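You operate a simulated robot arm through the tools that you are given. There is no shell and no other tool. Be economical: measure what you need, move in short steps, check, and stop when the job is done.

You run a simulated two-armed robot. Do the job below in one go: nothing can be reset, and whatever is moved stays where it is left.

TASK
Take the small white tray on the top of the wood-topped bench and put it away on the long bench top. Then fetch the brown pad and set it on top of the white block. Then take the blue cordless handset from the top of the wood-topped bench and leave it on the white bay of the blue cart. Then take the purple folded cloth from the top of the wood-topped bench and leave it on top of the small cream block. Then take the white panel on the middle shelf of the black cart and put it away on the long bench top. Then put the green sheet on the top of the lift table away on the top of the low white shell. Then shut the door of the cream box. Then open the grey film flap with a blue edge. Do these in the order given.

It is judged by the outcome, as a careful person would: the job done as asked, and still so three seconds after it is handed in. It fails if anything else is knocked over, pushed out of place, dropped, spilled or broken. Flat cloth is picked up by pressing the open fingertips on it (5 to 10 N) and closing them slowly along it; thin cloth reads only 2 to 8 mm in the jaws.

THE ROBOT
Two 7-joint arms with two-finger grippers on one trunk, on a base that drives. Base frame: it is fixed to the floor where the robot stands at the start and does not move with it; the origin is under the middle of the robot, x ahead of it, y to its left, z up; the surface under the hand at the start is at about z = 860. Units: mm, rad, N and s.
The left shoulder is at the start at [60, 178, 1134], the right one opposite. With the tool pointing down near the work surface each hand reaches from about 260 to 660 mm from the robot's upright axis, wherever it stands, measured 20 degrees to its own side. Places, roughly: brown pad (6x6x5 cm) [300, -200, 900]; cordless handset [500, -750, 1000]; door of the cream box [5800, -3800, 700]; folded cloth [500, -1000, 1000]; green sheet [2250, -3500, 750]; grey film flap with a blue edge [3100, -3600, 700]; long bench top [-1600, -800, 900]; small cream block (7x7x6 cm) [400, -1300, 900]; small white tray (12x12x6 cm) [500, -100, 900]; top of the low white shell (29x21 cm) [-1760, -3940, 580]; white bay of the blue cart (31x24 cm) [1500, 960, 860]; white block (8x8x5 cm) [300, 100, 900]; white panel (15x15x4 cm) [-1400, -6800, 500]. Payload 1.96 kg a hand.
Tool frame (each hand has its own): the origin (TCP) lies between the finger pads and is the grasp point; the fingertips stand 20 mm ahead of it; z points along the fingers, y is the line along which they close. Largest opening 72 mm; the body of the gripper starts 38 mm behind the TCP.
Orientation is that of the tool frame in the base frame, as a unit quaternion [x, y, z, w]. With the fingers straight down and closing along the base's y, the tool's x points along the base's -x, its y along +y and its z along -z.

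THE INTERFACE
- The arms move only by the tool jog_arm. It takes "left_commands", "right_commands" or both (then of equal length, played together; a hand with none holds still); each is a list of rows, each an object (a shift or turn left out is 0, a gripper value left out holds the last) with "translation": the shift along the tool's x, y, z in mm, a list of three; "rot": the turn, a rotation vector about the tool's x, y, z in rad, a list of three. In form: [{"translation": [tx, ty, tz], "rot": [ax, ay, az]}, ...]. A call has 1 to 10 rows; each row shifts and turns the commanded pose from where the row before left it, along the tool's axes as they then stand. "left_jaw" and "right_jaw" are, for a hand that has rows, the gripper command, from -1 (fully open) to 1 (shut), values between in proportion, set as the call begins (left out, the last holds). Each row takes 0.2 s and may step no farther than 50 mm and 0.15 rad from the row before; otherwise, or with a gripper value out of range, the whole call is refused. A pose out of reach is approached as far as the arm can. The call stops where the force on the tool passes 40 N (or 10 N more than at its start, if that is more) or the arm is blocked; 0.2 s more then pass. Each finger travels about 153 mm/s and halts on what it meets, pressing with about 36 N; the grip force reading is that of the motor and also rises with nothing between the fingers. The clock runs only during rows and for 0.2 s after the last one: add rows that do not move to give the fingers time. It gives the time, the measured TCP pose, the force on the tool (base axes), the opening and the grip force at its end, in the units of the frame above (readings bear some noise), with the torque about the TCP (base axes, N m) and any sound that the robot's microphone picked up, and new pictures: "views" is both (left out), scene, wrist or none (wrist: the cameras of the hands that moved).
- Cameras (640 x 400 px; columns grow to the right, rows downward): "scene" is now at [4.7, -23.5, 1674.3]; the picture's right is [-0.36, -0.93, -0.00], its down [-0.78, 0.31, -0.54] and it looks along [0.50, -0.20, -0.84] (base axes); focal length 279 px, centre (320, 200). "left" rides on the left gripper at [71, -19, -82] in its tool frame; the picture's right is [0.26, 0.96, 0.00], its down [-0.67, 0.18, -0.72] and it looks along [-0.69, 0.19, 0.70] (tool axes); focal length 280 px, centre (320, 200). "right" rides on the right gripper at [71, 19, -82] in its tool frame; the picture's right is [-0.26, 0.97, 0.00], its down [-0.67, -0.18, -0.72] and it looks along [-0.69, -0.19, 0.70] (tool axes); focal length 280 px, centre (320, 200). There is no depth. A picture from a camera that has moved, and an enlarged one, comes with that camera's place and axes in the base frame and with its lens.
- move_column(by): slides the trunk up (or, below 0, down) by that many mm; the arms and the scene camera ride with it, the base frame stays. It gives what a move gives, with no picture.
- steer(legs): drives the robot by 1 to 6 legs, each [ahead, left, turn to the left] in mm, mm and rad, along the robot's own axes; the way and the turn of a leg run together, so that a leg with both is an arc; at most 1500 mm and 3.142 rad a leg. The arms and the cameras ride along, it lands a little off, and it stops where it bumps. It gives what a move gives, and a new picture of the scene camera.
- pan_tilt(pan, tilt): turns the head with the scene camera to pan (to the left, within 1.501 rad either way) and tilt (down, from -0.506 to 1.204), counted from straight ahead of the robot. It gives what a move gives, and a new picture of the scene camera.
- enlarge(camera, box): a new picture of the part [left, top, right, bottom] of that camera's present view, enlarged. No time passes.
- sign_off(): hands the job in; it is judged then, once.

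Work in short steps. Places have to be worked out from the pictures, the camera data and where the tool is seen: move nearer, look again, correct. Check each grasp and each placing, and mend what went wrong. You have 207 turns and 260 pictures in all, those below and enlarged ones among them. Open the grippers and draw the arms clear of the work before you hand the job in, unless the task says otherwise; then end with one line.

The tools are called after ">>>" as a command line: name --argument value ..., lists and objects as JSON in quotes. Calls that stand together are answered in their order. jog_arm: Moves the arms, as the interface text tells. Its arguments: {"type":"object","properties":{"left_commands":{"type":"array"},"left_jaw":{"type":"number"},"right_commands":{"type":"array"},"right_jaw":{"type":"number"},"views":{"type":"string","enum":["both","scene","wrist","none"]}},"required":[]} The other tools are called the same way: move_column (by) slides the trunk up or down; steer (legs) drives the base; pan_tilt (pan, tilt) turns the head that bears the scene camera; enlarge (camera, box) takes an enlarged picture of a part of a camera's view; sign_off () hands the job in.

At the start:

```text
time: 0.0
left_tool_pos: [334.9, -61.6, 1153.5]
left_tcp_rot: [0.0, 1.0, 0.0, 0.001]
left_contact_force: [-0.4, -0.5, 0.0]
left_moment: [0.0, -0.03, -0.02]
left_gripper_width: 72.0
left_gripper_force: 0.1
right_tool_pos: [330.3, -406.7, 1099.6]
right_tcp_rot: [0.0, 1.0, 0.0, 0.001]
right_contact_force: [-0.1, -0.4, 0.2]
right_moment: [0.0, -0.01, 0.01]
right_gripper_width: 71.9
right_gripper_force: 0.1
trunk travel left (down, up): [-780.0, 210.0]
robot x, y, heading: [2.3, 4.7, 0.0]
head pan, tilt: [-0.374, 1.0]
```

scene: 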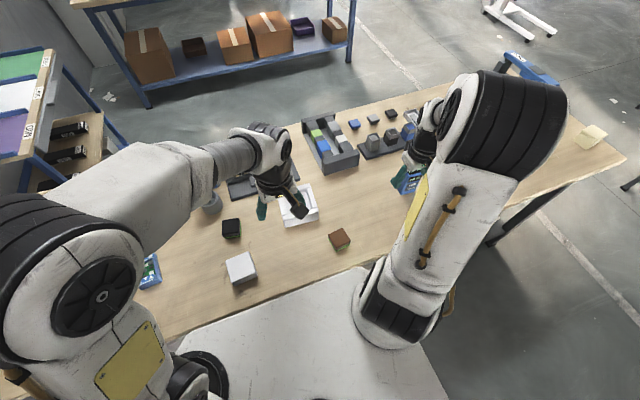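
right: 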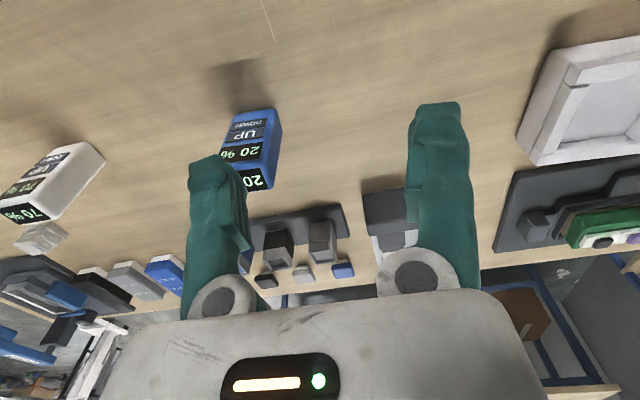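
left: 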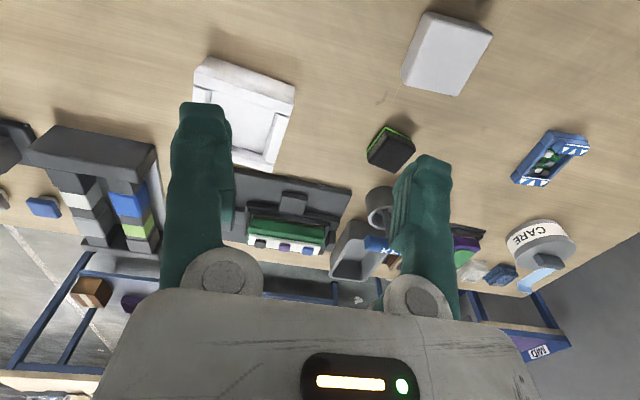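

I'll first look at the tray and bench more closely.

>>> enlarge --camera "left" --box '[150, 0, 500, 220]'

>>> enlarge --camera "scene" --box '[180, 80, 460, 300]'

```text
1.82 times, centred on (325, 110) of left
camera zoom: at [263.0, -81.6, 1234.0], right [-0.26, 0.96, 0.0], down [0.67, 0.18, 0.72], along [0.69, 0.19, -0.7], focal length 510 px, centre (311, 364)
```

zoom: 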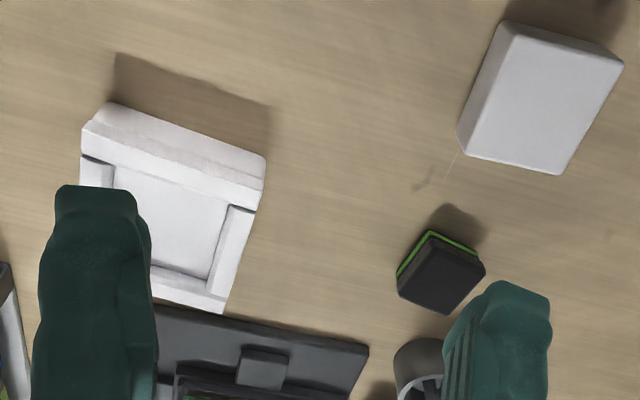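

```text
1.82 times, centred on (320, 190) of scene
camera zoom: at [4.7, -23.5, 1674.3], right [-0.36, -0.93, 0.0], down [-0.78, 0.31, -0.54], along [0.5, -0.2, -0.84], focal length 508 px, centre (320, 218)
```

zoom: 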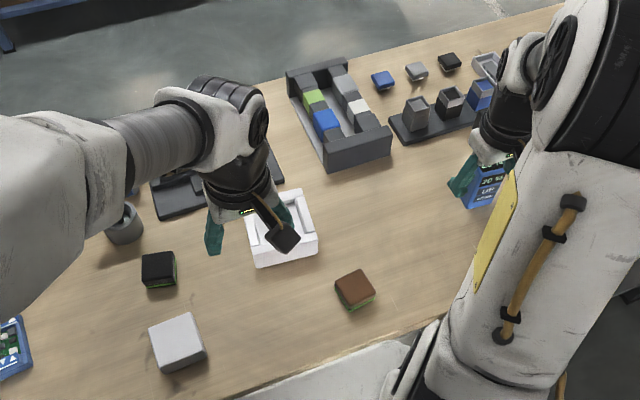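

Tray centre works out near (485,-131), top about z 905, turned about -4°; I'll pinch its left wall with the left hand, going to a hover first.

>>> jog_arm --left_commands '[{"translation": [-30.8, -4, 30]}, {"translation": [-30.8, -4, 30]}, {"translation": [-30.8, -4, 30]}, {"translation": [-30.8, -4, 30]}, {"translation": [-30.8, -4, 30]}, {"rot": [0, 0, 0.07]}]' --left_jaw -1

```text
time: 1.4
left_tool_pos: [488.0, -80.7, 1004.1]
left_tcp_rot: [0.034, 0.999, 0.0, 0.002]
left_contact_force: [-0.3, 0.0, 0.7]
left_moment: [-0.01, 0.02, -0.01]
left_gripper_width: 72.2
left_gripper_force: 0.1
right_tool_pos: [330.8, -406.9, 1100.2]
right_tcp_rot: [0.0, 1.0, -0.001, 0.0]
right_contact_force: [0.9, 1.4, 0.6]
right_moment: [-0.02, -0.03, 0.0]
right_gripper_width: 71.8
right_gripper_force: 0.0
trunk travel left (down, up): [-780.0, 210.0]
robot x, y, heading: [0.6, 0.7, -0.0]
head pan, tilt: [-0.374, 1.0]
camera scene: at [3.6, -23.2, 1674.3], right [-0.36, -0.93, 0.0], down [-0.78, 0.31, -0.54], along [0.5, -0.2, -0.84], focal length 279 px, centre (320, 200)
camera left: at [415.8, -96.2, 1084.7], right [-0.19, 0.98, 0.0], down [0.68, 0.14, 0.72], along [0.7, 0.14, -0.7], focal length 280 px, centre (320, 200)
```

scene: 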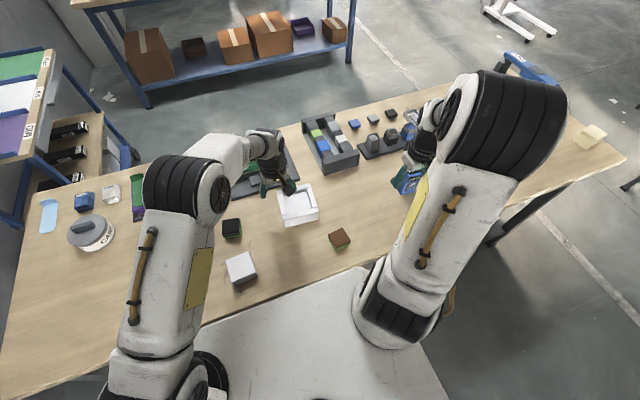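
left: 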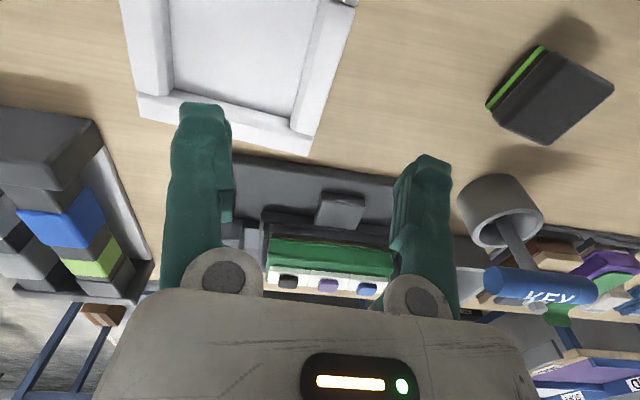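

Alignment with the left wall (outer edge y≈-75 at x 488) looks good; descend onto it.

>>> jog_arm --left_commands '[{"translation": [0, 0, 40]}, {"translation": [0, 0, 40]}, {"translation": [0, -2, 20]}]' --views "wrist"

```text
time: 2.2
left_tool_pos: [492.7, -84.6, 918.6]
left_tcp_rot: [0.035, 0.999, -0.004, 0.007]
left_contact_force: [-4.6, 2.6, 16.0]
left_moment: [-0.64, 0.14, -0.22]
left_gripper_width: 71.6
left_gripper_force: 0.0
right_tool_pos: [328.1, -406.5, 1101.1]
right_tcp_rot: [-0.001, 1.0, 0.0, 0.001]
right_contact_force: [0.3, -0.4, -0.8]
right_moment: [-0.02, -0.01, -0.01]
right_gripper_width: 72.1
right_gripper_force: 0.0
trunk travel left (down, up): [-780.0, 210.0]
robot x, y, heading: [2.4, 0.1, -0.003]
head pan, tilt: [-0.374, 1.0]
stopped in row 3 (left hand): the force on the tool passed its limit at 60 N (the readings are from after the stop); the commanded pose is now the measured one
camera left: at [418.5, -98.5, 998.9], right [-0.19, 0.98, -0.01], down [0.68, 0.14, 0.72], along [0.71, 0.13, -0.69], focal length 280 px, centre (320, 200)
```

left: 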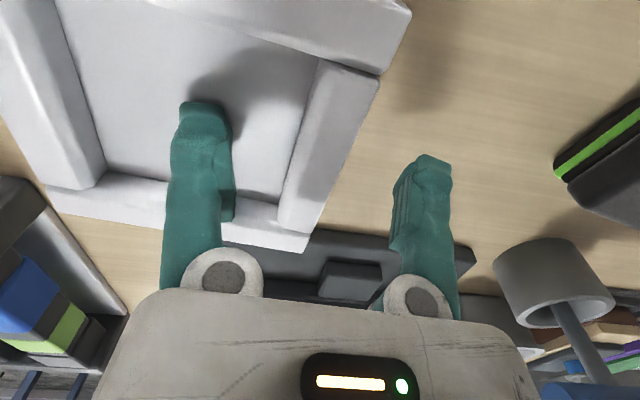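

The inner fingertip touched the tray's floor (z≈898), so the rim is around the pads. Lift 3 mm and close on the wall.

>>> jog_arm --left_commands '[{"translation": [0, 0, -3]}, {}, {}, {}]' --left_jaw 1 --views "wrist"

```text
time: 3.2
left_tool_pos: [492.8, -84.3, 920.7]
left_tcp_rot: [0.035, 0.999, -0.003, 0.006]
left_contact_force: [0.9, 3.3, 23.2]
left_moment: [-0.05, 0.01, -0.09]
left_gripper_width: 17.2
left_gripper_force: 35.9
right_tool_pos: [329.5, -405.1, 1100.8]
right_tcp_rot: [0.001, 1.0, 0.0, 0.0]
right_contact_force: [0.6, -0.4, 0.3]
right_moment: [0.02, 0.01, 0.02]
right_gripper_width: 71.9
right_gripper_force: 0.1
trunk travel left (down, up): [-780.0, 210.0]
robot x, y, heading: [0.9, 2.9, -0.002]
head pan, tilt: [-0.374, 1.0]
camera left: at [418.7, -98.0, 1001.1], right [-0.19, 0.98, -0.01], down [0.68, 0.14, 0.72], along [0.71, 0.13, -0.69], focal length 280 px, centre (320, 200)
```

left: 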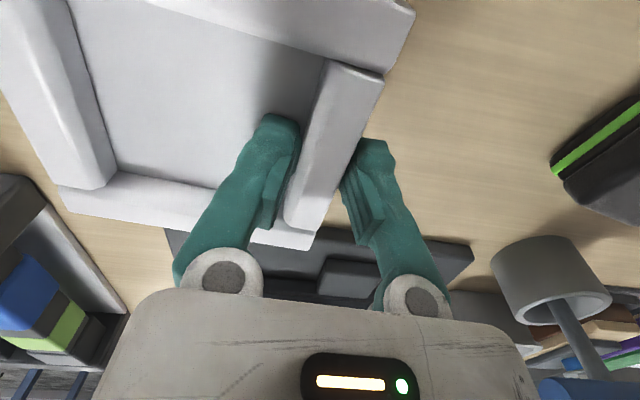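

The wall is held (17 mm). Lift in small steps and look.

>>> jog_arm --left_commands '[{"translation": [0, 0, -15]}, {"translation": [0, 0, -30]}, {"translation": [0, 0, -40]}, {"translation": [0, 0, -40]}, {}]'

```text
time: 4.4
left_tool_pos: [490.4, -83.5, 1043.6]
left_tcp_rot: [0.035, 0.999, -0.003, 0.005]
left_contact_force: [0.2, 0.9, -1.4]
left_moment: [0.04, 0.01, -0.04]
left_gripper_width: 17.4
left_gripper_force: 35.7
right_tool_pos: [331.3, -407.8, 1099.6]
right_tcp_rot: [-0.001, 1.0, 0.0, 0.0]
right_contact_force: [-0.7, 0.0, -0.5]
right_moment: [0.0, -0.01, 0.0]
right_gripper_width: 71.9
right_gripper_force: 0.0
trunk travel left (down, up): [-780.0, 210.0]
robot x, y, heading: [-0.3, -0.2, 0.0]
head pan, tilt: [-0.374, 1.0]
camera scene: at [5.4, -23.7, 1674.3], right [-0.36, -0.93, 0.0], down [-0.78, 0.31, -0.54], along [0.5, -0.2, -0.84], focal length 279 px, centre (320, 200)
camera left: at [418.2, -97.9, 1124.3], right [-0.19, 0.98, -0.01], down [0.68, 0.14, 0.72], along [0.71, 0.13, -0.69], focal length 280 px, centre (320, 200)
```

scene: 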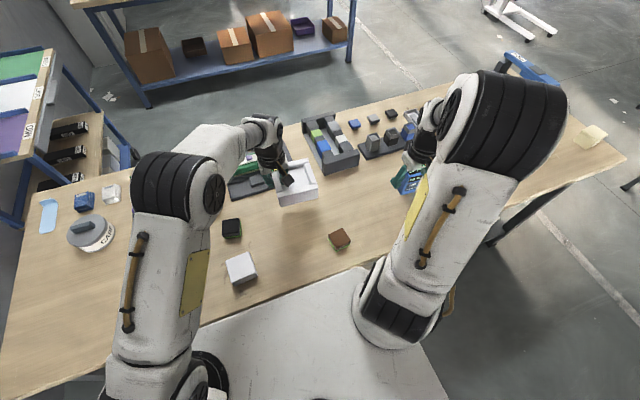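
left: 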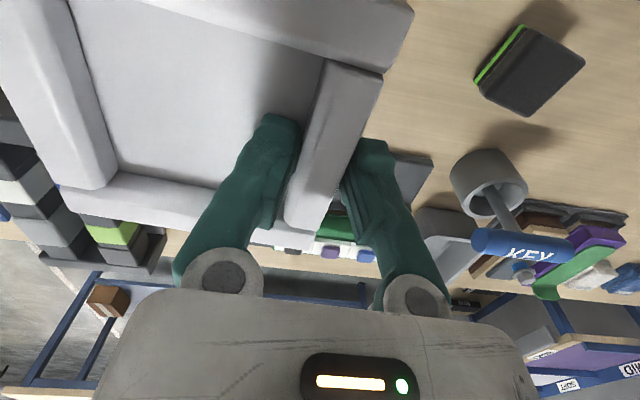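

Tray held firmly. Raise and draw it in, then look to the right side for the route.

>>> jog_arm --left_commands '[{"translation": [20, 0, -40]}, {"translation": [30, 0, -40]}, {"translation": [40, 0, -20]}, {"translation": [30, 0, 0]}]' --views "none"

>>> pan_tilt --pan -1.5 --tilt 0.5

>>> pan_tilt --pan 1.5 --tilt 0.5

```text
time: 5.4
left_tool_pos: [402.6, -76.6, 1093.7]
left_tcp_rot: [0.035, 0.999, -0.003, 0.006]
left_contact_force: [-0.4, 0.2, -1.2]
left_moment: [0.08, -0.03, -0.03]
left_gripper_width: 17.3
left_gripper_force: 36.7
left hand out of reach, approached as far as the arm can: row 1, 2
right_tool_pos: [329.3, -406.8, 1099.6]
right_tcp_rot: [0.0, 1.0, 0.0, 0.0]
right_contact_force: [0.0, -0.4, 0.6]
right_moment: [0.01, 0.02, 0.03]
right_gripper_width: 71.9
right_gripper_force: 0.0
trunk travel left (down, up): [-780.0, 210.0]
robot x, y, heading: [0.2, -4.4, -0.0]
head pan, tilt: [-0.374, 1.0]
```

```text
time: 6.7
left_tool_pos: [405.2, -75.9, 1093.2]
left_tcp_rot: [0.036, 0.999, -0.003, 0.005]
left_contact_force: [-0.1, -1.3, -0.9]
left_moment: [0.08, 0.01, -0.02]
left_gripper_width: 17.7
left_gripper_force: 35.8
right_tool_pos: [331.1, -407.0, 1099.3]
right_tcp_rot: [0.0, 1.0, 0.0, 0.0]
right_contact_force: [-1.0, 0.1, 0.1]
right_moment: [0.02, 0.02, -0.02]
right_gripper_width: 71.9
right_gripper_force: 0.1
trunk travel left (down, up): [-780.0, 210.0]
robot x, y, heading: [0.2, -4.7, 0.001]
head pan, tilt: [-1.499, 0.499]
camera scene: at [-53.1, -89.0, 1715.4], right [-1.0, -0.07, 0.0], down [-0.04, 0.48, -0.88], along [0.06, -0.88, -0.48], focal length 279 px, centre (320, 200)
```

scene: 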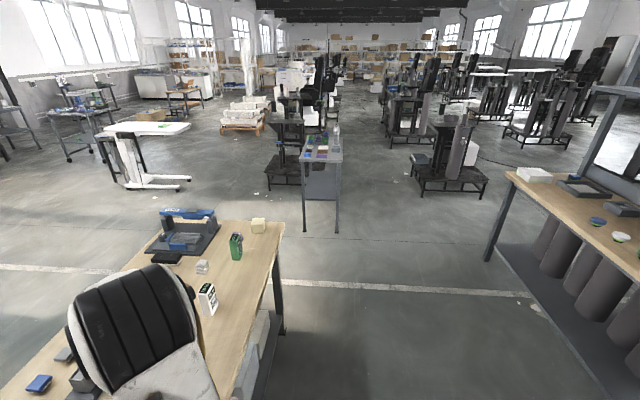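

```text
time: 9.3
left_tool_pos: [404.4, -75.5, 1093.5]
left_tcp_rot: [0.035, 0.999, -0.003, 0.005]
left_contact_force: [0.5, -0.1, -1.5]
left_moment: [-0.01, -0.02, -0.03]
left_gripper_width: 17.3
left_gripper_force: 36.6
right_tool_pos: [330.1, -406.6, 1100.1]
right_tcp_rot: [0.0, 1.0, 0.0, 0.0]
right_contact_force: [0.6, 0.3, -0.1]
right_moment: [0.02, 0.0, 0.0]
right_gripper_width: 72.1
right_gripper_force: 0.1
trunk travel left (down, up): [-780.0, 210.0]
robot x, y, heading: [-1.0, 0.5, 0.003]
head pan, tilt: [1.499, 0.499]
camera scene: at [-53.4, 92.5, 1715.4], right [1.0, -0.07, 0.0], down [-0.03, -0.48, -0.88], along [0.06, 0.88, -0.48], focal length 279 px, centre (320, 200)
```

scene: 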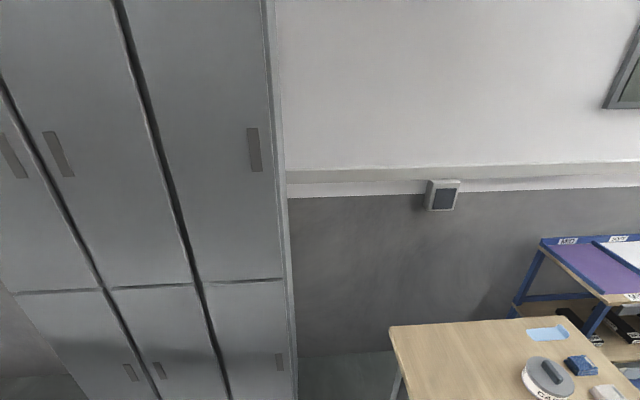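

Long bench front edge runs near x≈-1300 to -1400. Back away 600 mm from the bench and turn right a quarter turn.

>>> steer --legs '[[-600, 0, 0], [0, 0, -1.571]]'

>>> pan_tilt --pan -1.4 --tilt 0.5

```text
time: 16.5
left_tool_pos: [-674.6, -407.9, 1093.7]
left_tcp_rot: [0.726, 0.687, -0.005, 0.002]
left_contact_force: [-0.1, -0.3, -1.4]
left_moment: [-0.01, -0.06, -0.05]
left_gripper_width: 17.4
left_gripper_force: 35.7
right_tool_pos: [-1006.6, -338.7, 1099.9]
right_tcp_rot: [0.701, 0.713, 0.0, 0.001]
right_contact_force: [0.3, -0.9, 0.9]
right_moment: [0.01, 0.01, 0.0]
right_gripper_width: 72.0
right_gripper_force: 0.1
trunk travel left (down, up): [-780.0, 210.0]
robot x, y, heading: [-603.0, -1.1, -1.549]
head pan, tilt: [1.499, 0.499]
camera scene: at [-515.4, 55.3, 1715.4], right [-0.05, -1.0, 0.0], down [-0.48, 0.03, -0.88], along [0.88, -0.05, -0.48], focal length 279 px, centre (320, 200)
```

scene: 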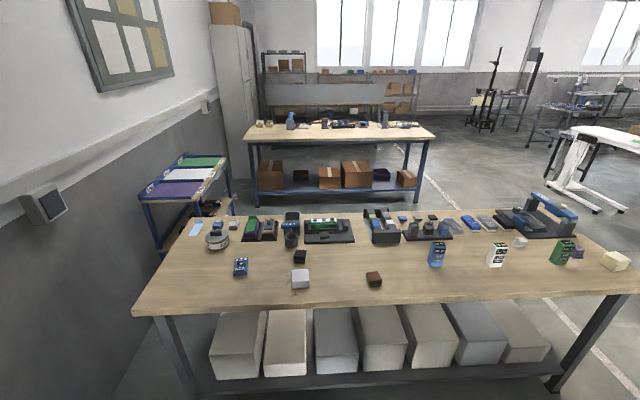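

```text
time: 19.1
left_tool_pos: [-674.6, -406.1, 1092.6]
left_tcp_rot: [0.726, 0.688, -0.005, 0.001]
left_contact_force: [0.2, -0.3, -1.7]
left_moment: [-0.02, -0.08, 0.03]
left_gripper_width: 17.3
left_gripper_force: 36.1
right_tool_pos: [-1006.4, -336.6, 1098.8]
right_tcp_rot: [0.701, 0.713, 0.0, 0.0]
right_contact_force: [0.6, -0.9, -0.4]
right_moment: [0.03, 0.0, 0.01]
right_gripper_width: 72.1
right_gripper_force: 0.1
trunk travel left (down, up): [-780.0, 210.0]
robot x, y, heading: [-605.4, -3.7, -1.551]
head pan, tilt: [-1.4, 0.499]
camera scene: at [-695.6, 43.3, 1715.4], right [-0.19, 0.98, 0.0], down [0.47, 0.09, -0.88], along [-0.86, -0.16, -0.48], focal length 279 px, centre (320, 200)
```

scene: 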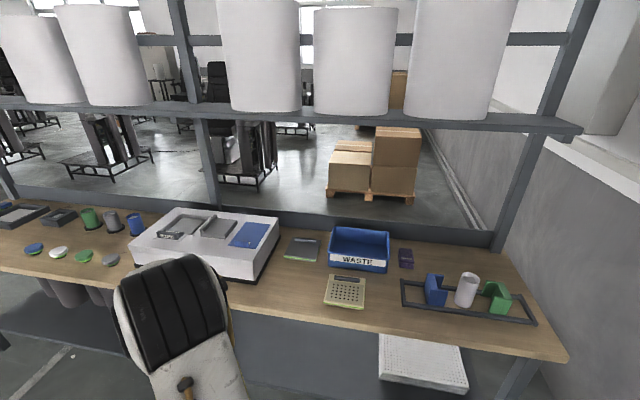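

Free spot on the long bench between the white machine and calculator near (-1460,-180), front edge x≈-1351. Drive to face it, short of the edge.

>>> steer --legs '[[300, 0, 0], [0, 0, -1.592], [400, 0, 0]]'

>>> pan_tilt --pan 0 --tilt 0.9

```text
time: 27.1
left_tool_pos: [-1402.0, -220.1, 1094.1]
left_tcp_rot: [0.999, -0.038, -0.006, -0.003]
left_contact_force: [-0.4, -0.5, -1.8]
left_moment: [-0.05, 0.02, 0.01]
left_gripper_width: 17.4
left_gripper_force: 35.7
right_tool_pos: [-1325.1, 110.0, 1099.0]
right_tcp_rot: [1.0, -0.002, -0.001, 0.0]
right_contact_force: [-0.7, -0.1, -0.1]
right_moment: [0.01, 0.0, -0.02]
right_gripper_width: 72.0
right_gripper_force: 0.0
trunk travel left (down, up): [-780.0, 210.0]
robot x, y, heading: [-999.6, -296.2, 3.134]
head pan, tilt: [-1.4, 0.499]
camera scene: at [-953.3, -207.1, 1715.4], right [0.99, 0.16, 0.0], down [0.08, -0.47, -0.88], along [-0.14, 0.87, -0.48], focal length 279 px, centre (320, 200)
```

scene: 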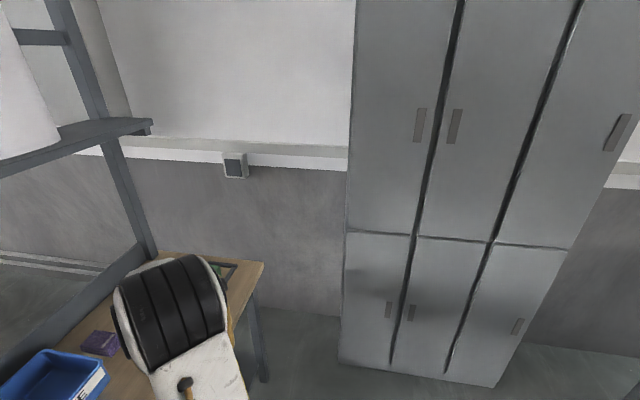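

```text
time: 28.6
left_tool_pos: [-1403.5, -219.8, 1093.7]
left_tcp_rot: [0.999, -0.038, -0.006, -0.002]
left_contact_force: [0.3, -0.4, -1.0]
left_moment: [-0.1, 0.02, 0.03]
left_gripper_width: 17.4
left_gripper_force: 35.7
right_tool_pos: [-1325.9, 111.2, 1100.1]
right_tcp_rot: [1.0, -0.002, 0.0, 0.001]
right_contact_force: [-0.5, -0.4, -0.3]
right_moment: [-0.01, 0.01, -0.03]
right_gripper_width: 72.1
right_gripper_force: 0.0
trunk travel left (down, up): [-780.0, 210.0]
robot x, y, heading: [-999.5, -297.7, 3.137]
head pan, tilt: [0.0, 0.901]
camera scene: at [-1014.4, -296.3, 1681.6], right [0.01, 1.0, 0.0], down [0.78, -0.01, -0.62], along [-0.62, 0.0, -0.78], focal length 279 px, centre (320, 200)
```

scene: 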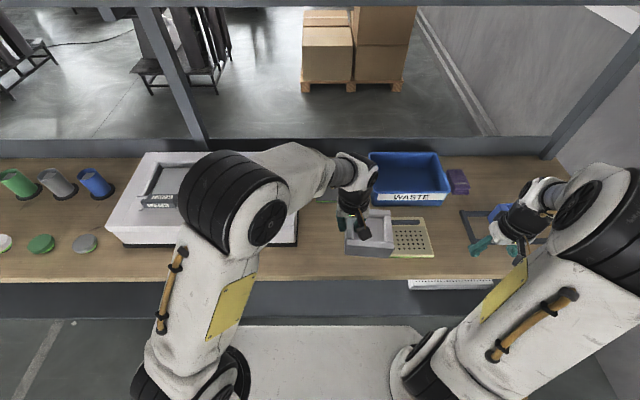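

Front edge confirmed at x≈-1350; gap between machine (y<-372) and calculator (y>-55). Move the tray forward 55 mm and down.

>>> jog_arm --left_commands '[{"translation": [-28, 0, 25]}, {"translation": [-28, 0, 25]}, {"translation": [0, 0, 40]}, {"translation": [0, 0, 40]}]'

```text
time: 29.6
left_tool_pos: [-1460.3, -215.2, 962.5]
left_tcp_rot: [0.999, -0.038, -0.005, -0.004]
left_contact_force: [-0.6, 0.0, -1.2]
left_moment: [-0.04, 0.0, 0.02]
left_gripper_width: 17.2
left_gripper_force: 35.9
right_tool_pos: [-1327.8, 110.8, 1100.0]
right_tcp_rot: [1.0, -0.002, 0.001, 0.0]
right_contact_force: [0.9, 0.0, 0.0]
right_moment: [-0.02, 0.01, 0.01]
right_gripper_width: 71.9
right_gripper_force: 0.1
trunk travel left (down, up): [-780.0, 210.0]
robot x, y, heading: [-996.7, -292.8, 3.141]
head pan, tilt: [0.0, 0.901]
camera scene: at [-1016.1, -295.9, 1681.6], right [0.01, 1.0, 0.0], down [0.78, -0.01, -0.62], along [-0.62, 0.0, -0.78], focal length 279 px, centre (320, 200)
camera left: at [-1388.0, -200.9, 1043.5], right [0.19, -0.98, -0.01], down [-0.68, -0.14, 0.72], along [-0.71, -0.13, -0.69], focal length 280 px, centre (320, 200)
```

scene: 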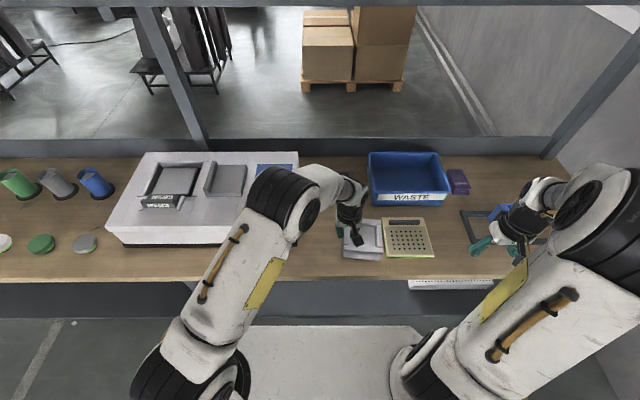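
left: 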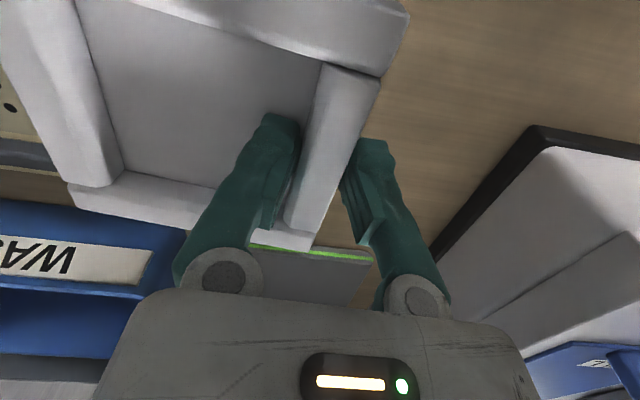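

The tray would come close to the calculator, so shift 35 mm to robot-left and lower gently.

>>> jog_arm --left_commands '[{"translation": [6, 35, 0]}, {"translation": [0, 0, 20]}, {"translation": [0, 0, 8]}, {"translation": [0, 0, 6]}, {"translation": [0, 0, 4]}, {}]' --views "none"

```text
time: 31.0
left_tool_pos: [-1457.1, -250.2, 924.5]
left_tcp_rot: [0.999, -0.038, -0.007, -0.002]
left_contact_force: [0.2, -0.1, -1.5]
left_moment: [-0.04, 0.01, -0.01]
left_gripper_width: 17.3
left_gripper_force: 36.0
right_tool_pos: [-1327.1, 109.7, 1100.1]
right_tcp_rot: [1.0, -0.002, 0.0, 0.0]
right_contact_force: [-0.2, -0.4, 0.3]
right_moment: [-0.01, 0.02, 0.05]
right_gripper_width: 72.0
right_gripper_force: 0.1
trunk travel left (down, up): [-780.0, 210.0]
robot x, y, heading: [-996.0, -295.7, 3.13]
head pan, tilt: [0.0, 0.901]
```

Not yet in contact at z 924; continue in 3–4 mm steps.

>>> jog_arm --left_commands '[{"translation": [0, 0, 3]}, {"translation": [0, 0, 3]}, {"translation": [0, 0, 3]}, {}]' --views "wrist"

```text
time: 32.0
left_tool_pos: [-1458.4, -249.4, 921.6]
left_tcp_rot: [0.999, -0.038, -0.01, -0.006]
left_contact_force: [4.6, -3.1, 21.6]
left_moment: [0.04, -0.98, -0.2]
left_gripper_width: 17.3
left_gripper_force: 35.8
right_tool_pos: [-1324.1, 110.8, 1100.3]
right_tcp_rot: [1.0, -0.002, -0.001, 0.0]
right_contact_force: [0.2, -0.3, 0.4]
right_moment: [0.0, -0.03, -0.01]
right_gripper_width: 71.9
right_gripper_force: 0.1
trunk travel left (down, up): [-780.0, 210.0]
robot x, y, heading: [-994.0, -299.8, 3.133]
head pan, tilt: [0.0, 0.901]
stopped in row 4 (left hand): the force on the tool passed its limit at 42 N (the readings are from after the stop); the commanded pose is now the measured one
camera left: at [-1383.9, -236.8, 1000.5], right [0.19, -0.98, -0.01], down [-0.67, -0.14, 0.73], along [-0.72, -0.13, -0.69], focal length 280 px, centre (320, 200)
```

left: 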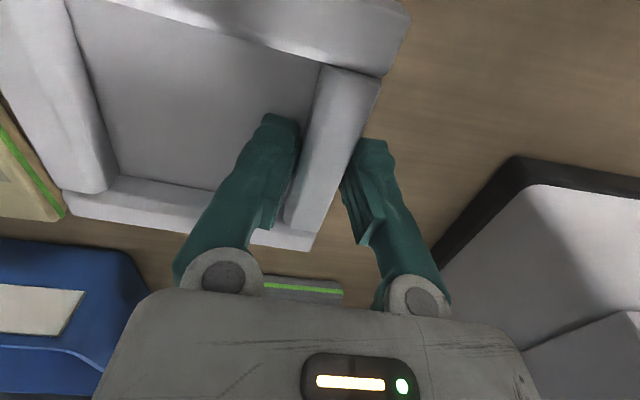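

Tray bottom rests on the long bench, clear of neighbours. Open and lift off.

>>> jog_arm --left_commands '[{"translation": [0, 0, 0]}, {}, {}]' --left_jaw -1 --views "wrist"

```text
time: 32.8
left_tool_pos: [-1457.9, -249.3, 918.6]
left_tcp_rot: [0.999, -0.038, -0.008, -0.004]
left_contact_force: [0.9, -2.4, 7.9]
left_moment: [0.31, -0.03, 0.0]
left_gripper_width: 72.0
left_gripper_force: 0.1
right_tool_pos: [-1325.6, 109.3, 1099.9]
right_tcp_rot: [1.0, -0.003, 0.0, 0.0]
right_contact_force: [0.4, 0.3, -0.6]
right_moment: [0.0, 0.01, 0.0]
right_gripper_width: 72.2
right_gripper_force: 0.0
trunk travel left (down, up): [-780.0, 210.0]
robot x, y, heading: [-999.5, -301.2, 3.137]
head pan, tilt: [0.0, 0.901]
camera left: at [-1385.2, -236.7, 998.6], right [0.19, -0.98, -0.01], down [-0.67, -0.14, 0.73], along [-0.71, -0.13, -0.69], focal length 280 px, centre (320, 200)
```

left: 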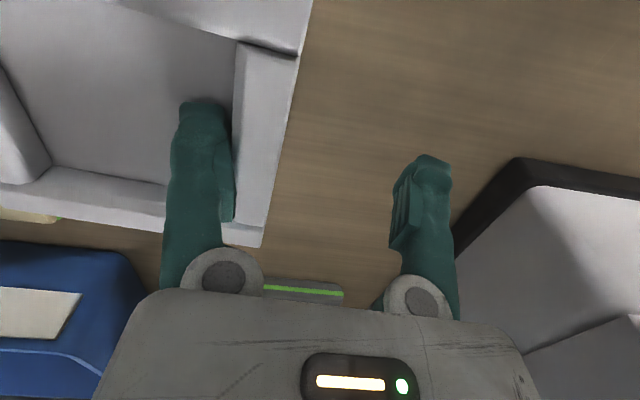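

The tray slid ~25 mm with the opening finger but remains clear. Lift the hand straight up.

>>> jog_arm --left_commands '[{"translation": [0, 0, -10]}, {"translation": [0, 0, -40]}, {"translation": [0, 0, -45]}, {"translation": [0, 0, -45]}, {"translation": [40, 0, -40]}, {"translation": [45, 0, 0]}]'

```text
refused: row 5 steps farther than a row can; nothing moved
```

Re-send with a shorter step.

>>> jog_arm --left_commands '[{"translation": [0, 0, -10]}, {"translation": [0, 0, -40]}, {"translation": [0, 0, -45]}, {"translation": [0, 0, -45]}, {"translation": [30, 0, -35]}, {"translation": [45, 0, 0]}]'

```text
time: 34.2
left_tool_pos: [-1379.5, -256.4, 1092.9]
left_tcp_rot: [0.999, -0.038, -0.008, -0.004]
left_contact_force: [-0.1, -0.4, -0.4]
left_moment: [0.02, 0.0, 0.0]
left_gripper_width: 72.0
left_gripper_force: 0.1
right_tool_pos: [-1324.0, 110.6, 1100.5]
right_tcp_rot: [1.0, -0.003, -0.001, 0.0]
right_contact_force: [0.4, -0.3, 0.4]
right_moment: [-0.01, 0.02, -0.03]
right_gripper_width: 71.8
right_gripper_force: 0.0
trunk travel left (down, up): [-780.0, 210.0]
robot x, y, heading: [-998.4, -299.3, 3.133]
head pan, tilt: [0.0, 0.901]
camera scene: at [-1012.5, -296.8, 1681.6], right [0.01, 1.0, 0.0], down [0.78, 0.0, -0.62], along [-0.62, 0.0, -0.78], focal length 279 px, centre (320, 200)
camera left: at [-1306.6, -244.0, 1172.5], right [0.19, -0.98, -0.01], down [-0.67, -0.14, 0.73], along [-0.71, -0.13, -0.69], focal length 280 px, centre (320, 200)
```

scene: 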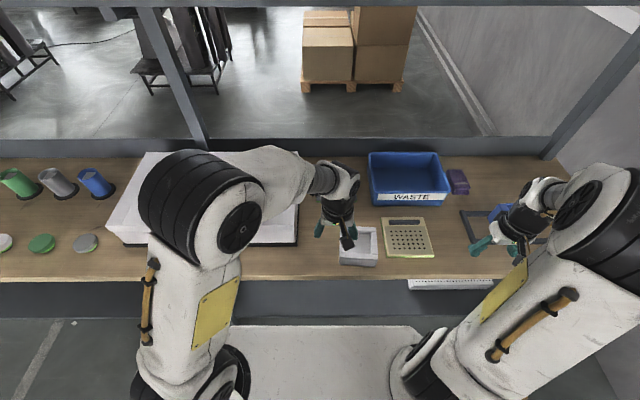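
left: 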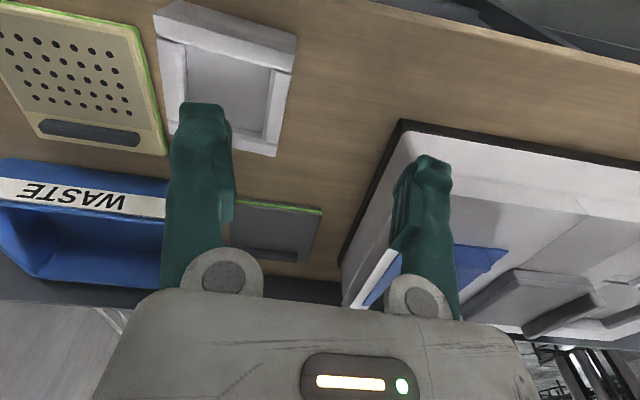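

Tray is on the long bench. Now go back to the wood-topped bench, standing at about (0,-150) for the brown pad.

>>> steer --legs '[[-400, 0, 0], [0, 0, -3.135], [600, 150, 0]]'

>>> pan_tilt --pan 0 --tilt 1.0

```text
time: 47.1
left_tool_pos: [383.1, -177.4, 1093.1]
left_tcp_rot: [0.029, 1.0, -0.003, 0.008]
left_contact_force: [-0.7, -0.2, -0.3]
left_moment: [0.0, -0.02, 0.01]
left_gripper_width: 72.0
left_gripper_force: 0.1
right_tool_pos: [333.3, -545.1, 1100.1]
right_tcp_rot: [-0.006, 1.0, 0.0, 0.0]
right_contact_force: [-0.6, -0.5, -0.6]
right_moment: [0.02, -0.01, -0.01]
right_gripper_width: 71.8
right_gripper_force: 0.1
trunk travel left (down, up): [-780.0, 210.0]
robot x, y, heading: [-2.1, -149.8, 0.012]
head pan, tilt: [0.0, 0.901]
camera scene: at [13.8, -141.0, 1681.6], right [0.01, -1.0, 0.0], down [-0.78, -0.01, -0.62], along [0.62, 0.01, -0.78], focal length 279 px, centre (320, 200)
```

scene: 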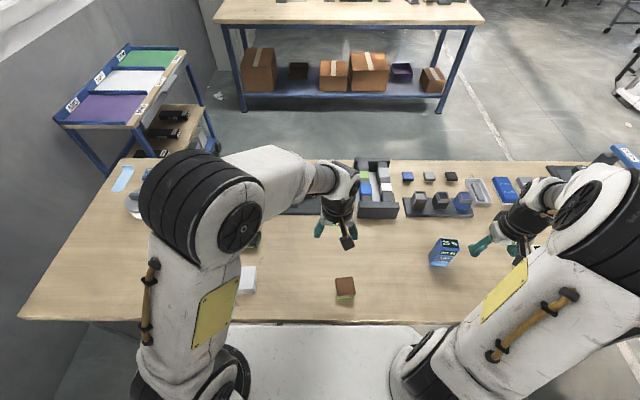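

```text
time: 47.7
left_tool_pos: [382.8, -177.7, 1092.1]
left_tcp_rot: [0.029, 1.0, -0.004, 0.007]
left_contact_force: [-0.6, -0.6, -0.3]
left_moment: [-0.01, -0.01, 0.0]
left_gripper_width: 72.0
left_gripper_force: 0.1
right_tool_pos: [334.9, -546.0, 1098.5]
right_tcp_rot: [-0.006, 1.0, 0.0, 0.0]
right_contact_force: [-0.6, 0.2, -0.5]
right_moment: [-0.01, -0.01, 0.0]
right_gripper_width: 71.9
right_gripper_force: 0.0
trunk travel left (down, up): [-780.0, 210.0]
robot x, y, heading: [-0.1, -141.0, 0.013]
head pan, tilt: [0.0, 1.0]
camera scene: at [8.8, -140.9, 1674.3], right [0.01, -1.0, 0.0], down [-0.84, -0.01, -0.54], along [0.54, 0.01, -0.84], focal length 279 px, centre (320, 200)
```

scene: 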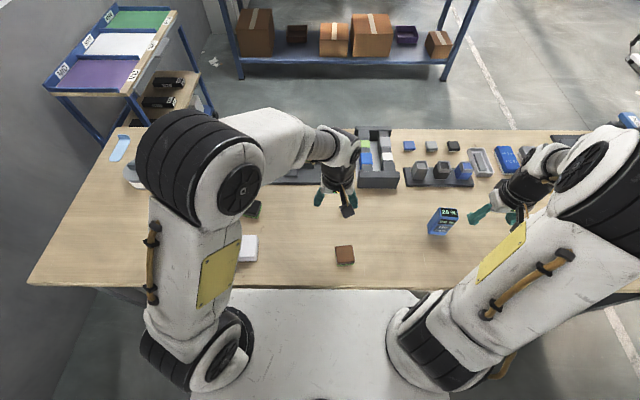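

Pad ≈(324,-205), block ≈(334,77). Zoom for yaw and height.

>>> enlarge --camera "scene" --box '[220, 200, 380, 300]'

```text
4.00 times, centred on (300, 250) of scene
camera zoom: at [8.8, -140.9, 1674.3], right [0.01, -1.0, 0.0], down [-0.84, -0.01, -0.54], along [0.54, 0.01, -0.84], focal length 1117 px, centre (400, 0)
```

zoom: 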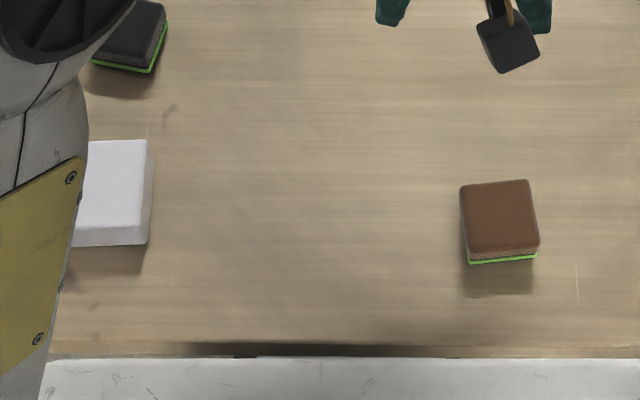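

Pad top ≈z 888, centre ≈(323,-208), yaw ≈+8°. Hover over it with the left hand aligned.

>>> jog_arm --left_commands '[{"rot": [0, 0, -0.1]}, {"rot": [0, 0, -0.1]}, {"translation": [21, -7, 37]}, {"translation": [21, -7, 37]}, {"translation": [21, -7, 37]}, {}]'

```text
time: 49.1
left_tool_pos: [324.0, -208.4, 980.4]
left_tcp_rot: [-0.071, 0.997, -0.005, 0.008]
left_contact_force: [0.4, 0.9, -0.5]
left_moment: [0.01, 0.03, 0.0]
left_gripper_width: 72.0
left_gripper_force: 0.2
right_tool_pos: [333.4, -545.3, 1100.7]
right_tcp_rot: [-0.006, 1.0, 0.0, 0.0]
right_contact_force: [0.0, 0.5, -0.2]
right_moment: [0.01, -0.02, 0.02]
right_gripper_width: 72.2
right_gripper_force: 0.0
trunk travel left (down, up): [-780.0, 210.0]
robot x, y, heading: [-2.5, -142.2, 0.014]
head pan, tilt: [0.0, 1.0]
camera scene: at [8.2, -140.5, 1674.3], right [0.01, -1.0, 0.0], down [-0.84, -0.01, -0.54], along [0.54, 0.01, -0.84], focal length 279 px, centre (320, 200)
camera left: at [255.9, -237.0, 1060.5], right [-0.4, 0.92, -0.01], down [0.63, 0.28, 0.72], along [0.67, 0.28, -0.69], focal length 280 px, centre (320, 200)
```

scene: 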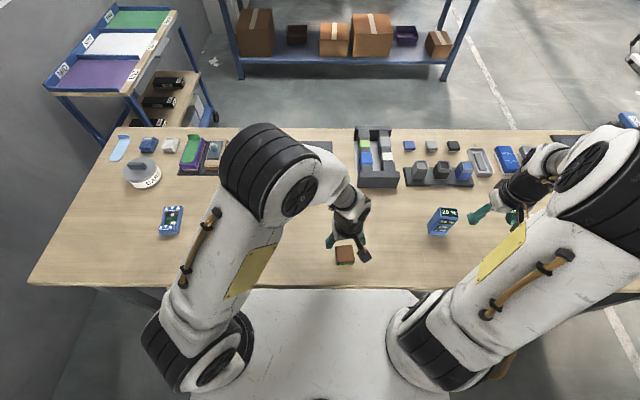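
left: 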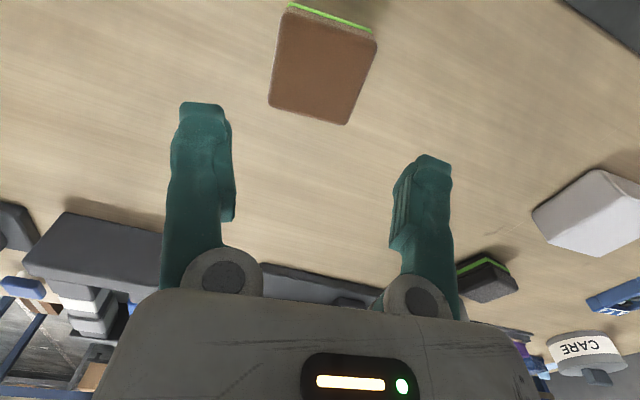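

Pad measured centre (322.6,-211.3), 54 mm wide, yaw +7°. Shift 3 mm and descend, then close.

>>> jog_arm --left_commands '[{"translation": [0, -3, 35]}, {"translation": [0, 0, 35]}, {"translation": [0, 0, 16]}, {"translation": [0, 0, 8]}]' --views "wrist"

```text
time: 50.1
left_tool_pos: [327.0, -213.5, 886.0]
left_tcp_rot: [-0.071, 0.997, -0.004, 0.008]
left_contact_force: [-0.8, 0.1, -0.2]
left_moment: [0.02, -0.03, 0.01]
left_gripper_width: 72.2
left_gripper_force: 0.0
right_tool_pos: [334.5, -545.9, 1099.1]
right_tcp_rot: [-0.006, 1.0, 0.001, 0.001]
right_contact_force: [0.7, -0.4, -0.1]
right_moment: [-0.01, -0.02, 0.01]
right_gripper_width: 72.3
right_gripper_force: 0.1
trunk travel left (down, up): [-780.0, 210.0]
robot x, y, heading: [-0.1, -143.0, 0.007]
head pan, tilt: [0.0, 1.0]
camera left: at [258.6, -241.1, 966.2], right [-0.4, 0.92, -0.01], down [0.63, 0.28, 0.72], along [0.67, 0.28, -0.69], focal length 280 px, centre (320, 200)
```

left: 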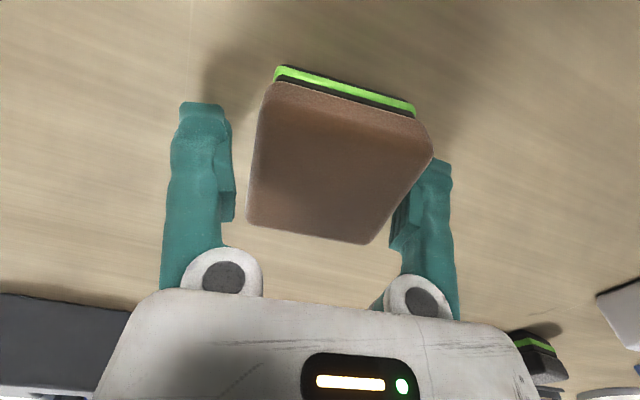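

The pad is between the fingers; close.

>>> jog_arm --left_commands '[{}, {}, {}, {"translation": [0, 0, -30]}, {"translation": [0, 0, -40]}, {"translation": [0, 0, -30]}]' --left_jaw 1

```text
time: 51.5
left_tool_pos: [325.6, -210.9, 987.5]
left_tcp_rot: [-0.07, 0.998, -0.004, 0.008]
left_contact_force: [0.4, 0.0, -0.9]
left_moment: [0.02, -0.01, 0.01]
left_gripper_width: 56.2
left_gripper_force: 35.7
right_tool_pos: [334.1, -546.8, 1100.7]
right_tcp_rot: [-0.007, 1.0, 0.0, 0.0]
right_contact_force: [-0.2, 1.1, 0.6]
right_moment: [0.01, 0.01, 0.02]
right_gripper_width: 72.1
right_gripper_force: 0.0
trunk travel left (down, up): [-780.0, 210.0]
robot x, y, heading: [-2.9, -142.2, 0.015]
head pan, tilt: [0.0, 1.0]
camera scene: at [7.9, -140.6, 1674.3], right [0.01, -1.0, 0.0], down [-0.84, -0.01, -0.54], along [0.54, 0.01, -0.84], focal length 279 px, centre (320, 200)
camera left: at [256.0, -240.0, 1066.8], right [-0.4, 0.92, -0.01], down [0.63, 0.28, 0.72], along [0.67, 0.28, -0.69], focal length 280 px, centre (320, 200)
```

scene: 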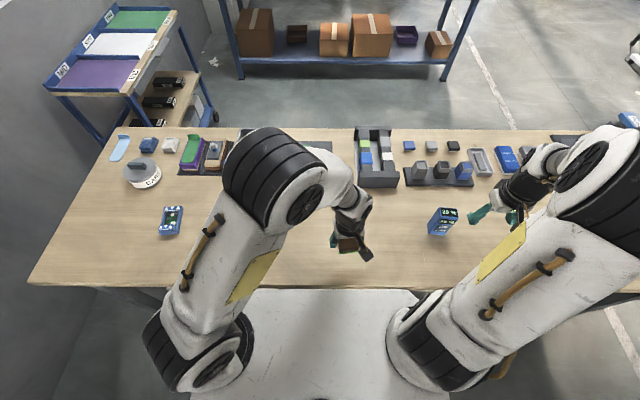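
left: 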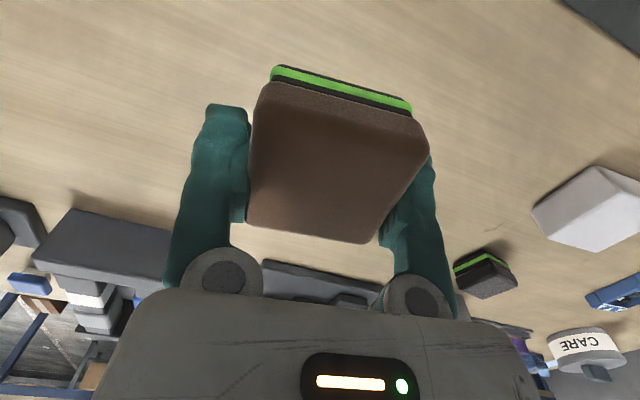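

Pad is held (56 mm). Move toward the white block and look at it with the wrist camera.

>>> jog_arm --left_commands '[{"translation": [-3, 44, -5]}, {"translation": [-3, 44, -5]}, {"translation": [-3, 44, -5]}, {"translation": [-3, 44, -5]}, {}]'

```text
time: 52.7
left_tool_pos: [311.6, -34.9, 1004.4]
left_tcp_rot: [-0.071, 0.997, -0.004, 0.008]
left_contact_force: [-0.7, -0.3, -0.4]
left_moment: [0.01, 0.0, 0.03]
left_gripper_width: 55.9
left_gripper_force: 35.9
right_tool_pos: [333.8, -546.3, 1098.8]
right_tcp_rot: [-0.007, 1.0, 0.002, 0.0]
right_contact_force: [0.5, -0.6, -0.2]
right_moment: [0.0, 0.01, 0.02]
right_gripper_width: 72.0
right_gripper_force: 0.0
trunk travel left (down, up): [-780.0, 210.0]
robot x, y, heading: [-1.9, -141.4, 0.012]
head pan, tilt: [0.0, 1.0]
camera scene: at [8.5, -142.4, 1674.3], right [0.01, -1.0, 0.0], down [-0.84, -0.01, -0.54], along [0.54, 0.01, -0.84], focal length 279 px, centre (320, 200)
camera left: at [242.3, -64.5, 1084.9], right [-0.4, 0.92, -0.01], down [0.63, 0.28, 0.72], along [0.67, 0.28, -0.69], focal length 280 px, centre (320, 200)
```

scene: 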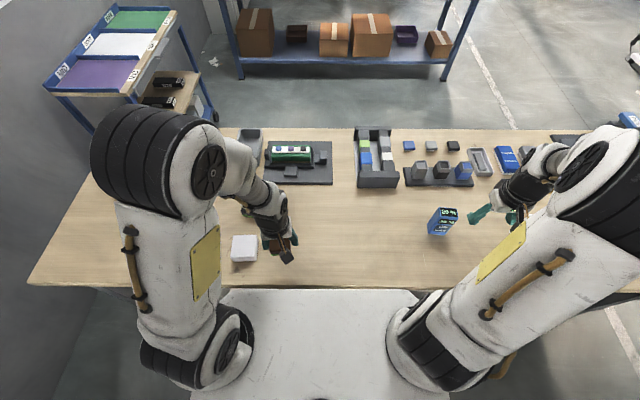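
left: 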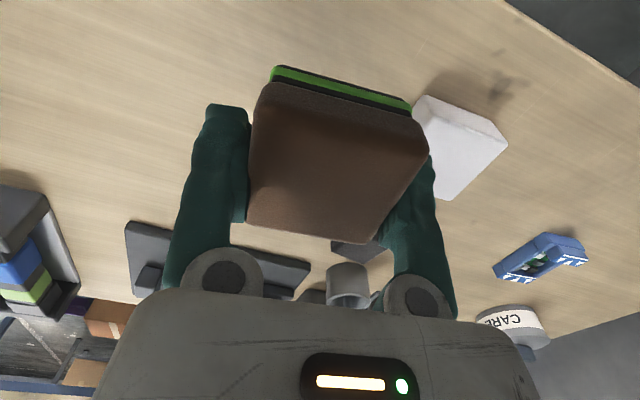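

The block is unobstructed in the scene view now; zoom for its exact centre.

>>> enlarge --camera "scene" --box '[200, 210, 300, 272]'

```text
6.40 times, centred on (250, 241) of scene
camera zoom: at [8.5, -142.4, 1674.3], right [0.01, -1.0, 0.0], down [-0.84, -0.01, -0.54], along [0.54, 0.01, -0.84], focal length 1787 px, centre (768, -62)
```

zoom: 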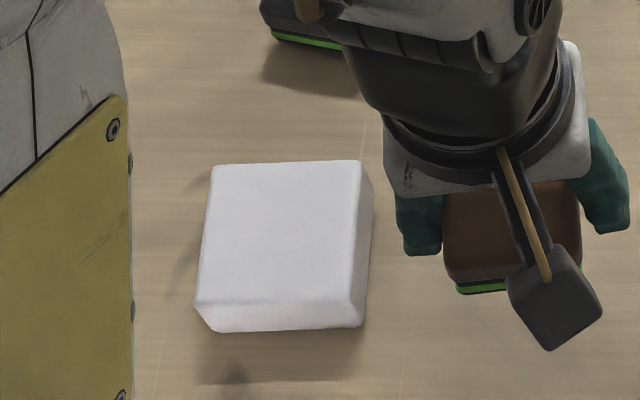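

Block top centre ≈(345,93), z≈894. Move the pad over it and lower near z 930.

>>> jog_arm --left_commands '[{"translation": [-18.2, 40.8, 0]}, {"translation": [-18.2, 40.8, 0]}, {"translation": [-18.2, 40.8, 0]}, {"translation": [0, 0, 40]}, {"translation": [0, 0, 30]}, {}]'

```text
time: 54.1
left_tool_pos: [350.3, 92.2, 934.7]
left_tcp_rot: [-0.072, 0.997, -0.005, 0.008]
left_contact_force: [-0.3, -0.1, -0.7]
left_moment: [0.0, -0.04, 0.0]
left_gripper_width: 55.8
left_gripper_force: 35.9
right_tool_pos: [333.4, -544.7, 1098.3]
right_tcp_rot: [-0.006, 1.0, 0.0, -0.001]
right_contact_force: [0.2, -1.3, -0.6]
right_moment: [0.0, -0.04, 0.01]
right_gripper_width: 72.0
right_gripper_force: 0.0
trunk travel left (down, up): [-780.0, 210.0]
robot x, y, heading: [-5.4, -144.9, 0.014]
head pan, tilt: [0.0, 1.0]
camera scene: at [7.5, -140.7, 1674.3], right [0.01, -1.0, 0.0], down [-0.84, -0.01, -0.54], along [0.54, 0.01, -0.84], focal length 279 px, centre (320, 200)
camera left: at [281.3, 63.5, 1015.4], right [-0.4, 0.92, -0.01], down [0.63, 0.28, 0.72], along [0.67, 0.28, -0.69], focal length 280 px, centre (320, 200)
```

scene: 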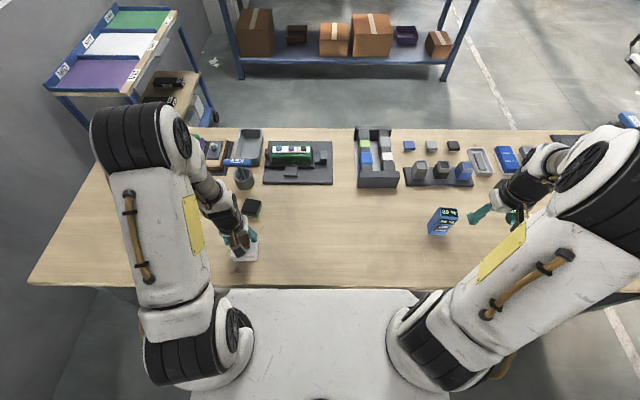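
left: 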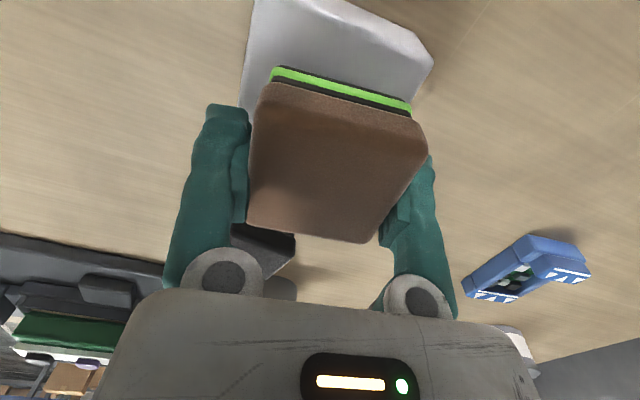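

Aligned with the block; lower gently to contact.

>>> jog_arm --left_commands '[{"translation": [0, 0, 5]}, {"translation": [0, 0, 4]}, {"translation": [0, 0, 2]}, {"translation": [0, 0, 2]}, {}]' --views "wrist"

```text
time: 54.9
left_tool_pos: [351.0, 92.4, 928.0]
left_tcp_rot: [-0.071, 0.997, -0.004, 0.012]
left_contact_force: [-3.8, -0.8, 33.0]
left_moment: [-0.35, 0.67, -0.02]
left_gripper_width: 55.7
left_gripper_force: 36.4
right_tool_pos: [330.7, -547.3, 1100.4]
right_tcp_rot: [-0.007, 1.0, 0.001, 0.001]
right_contact_force: [0.4, 0.8, 0.8]
right_moment: [0.0, 0.02, 0.03]
right_gripper_width: 72.0
right_gripper_force: 0.1
trunk travel left (down, up): [-780.0, 210.0]
robot x, y, heading: [-2.8, -146.2, 0.007]
head pan, tilt: [0.0, 1.0]
stopped in row 3 (left hand): the force on the tool passed its limit at 48 N (the readings are from after the stop); the commanded pose is now the measured one
camera left: at [281.4, 63.5, 1007.7], right [-0.4, 0.92, -0.01], down [0.62, 0.28, 0.73], along [0.67, 0.28, -0.68], focal length 280 px, centre (320, 200)
```

left: 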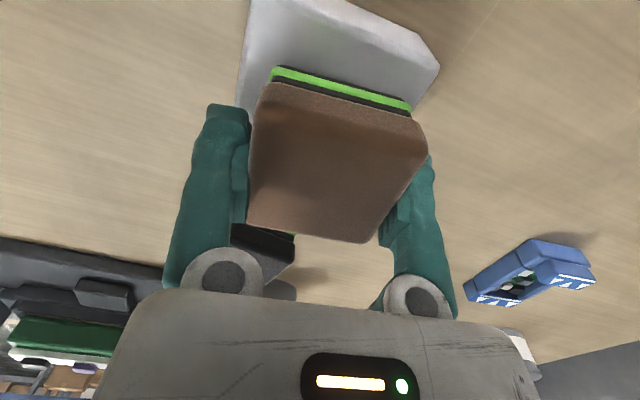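

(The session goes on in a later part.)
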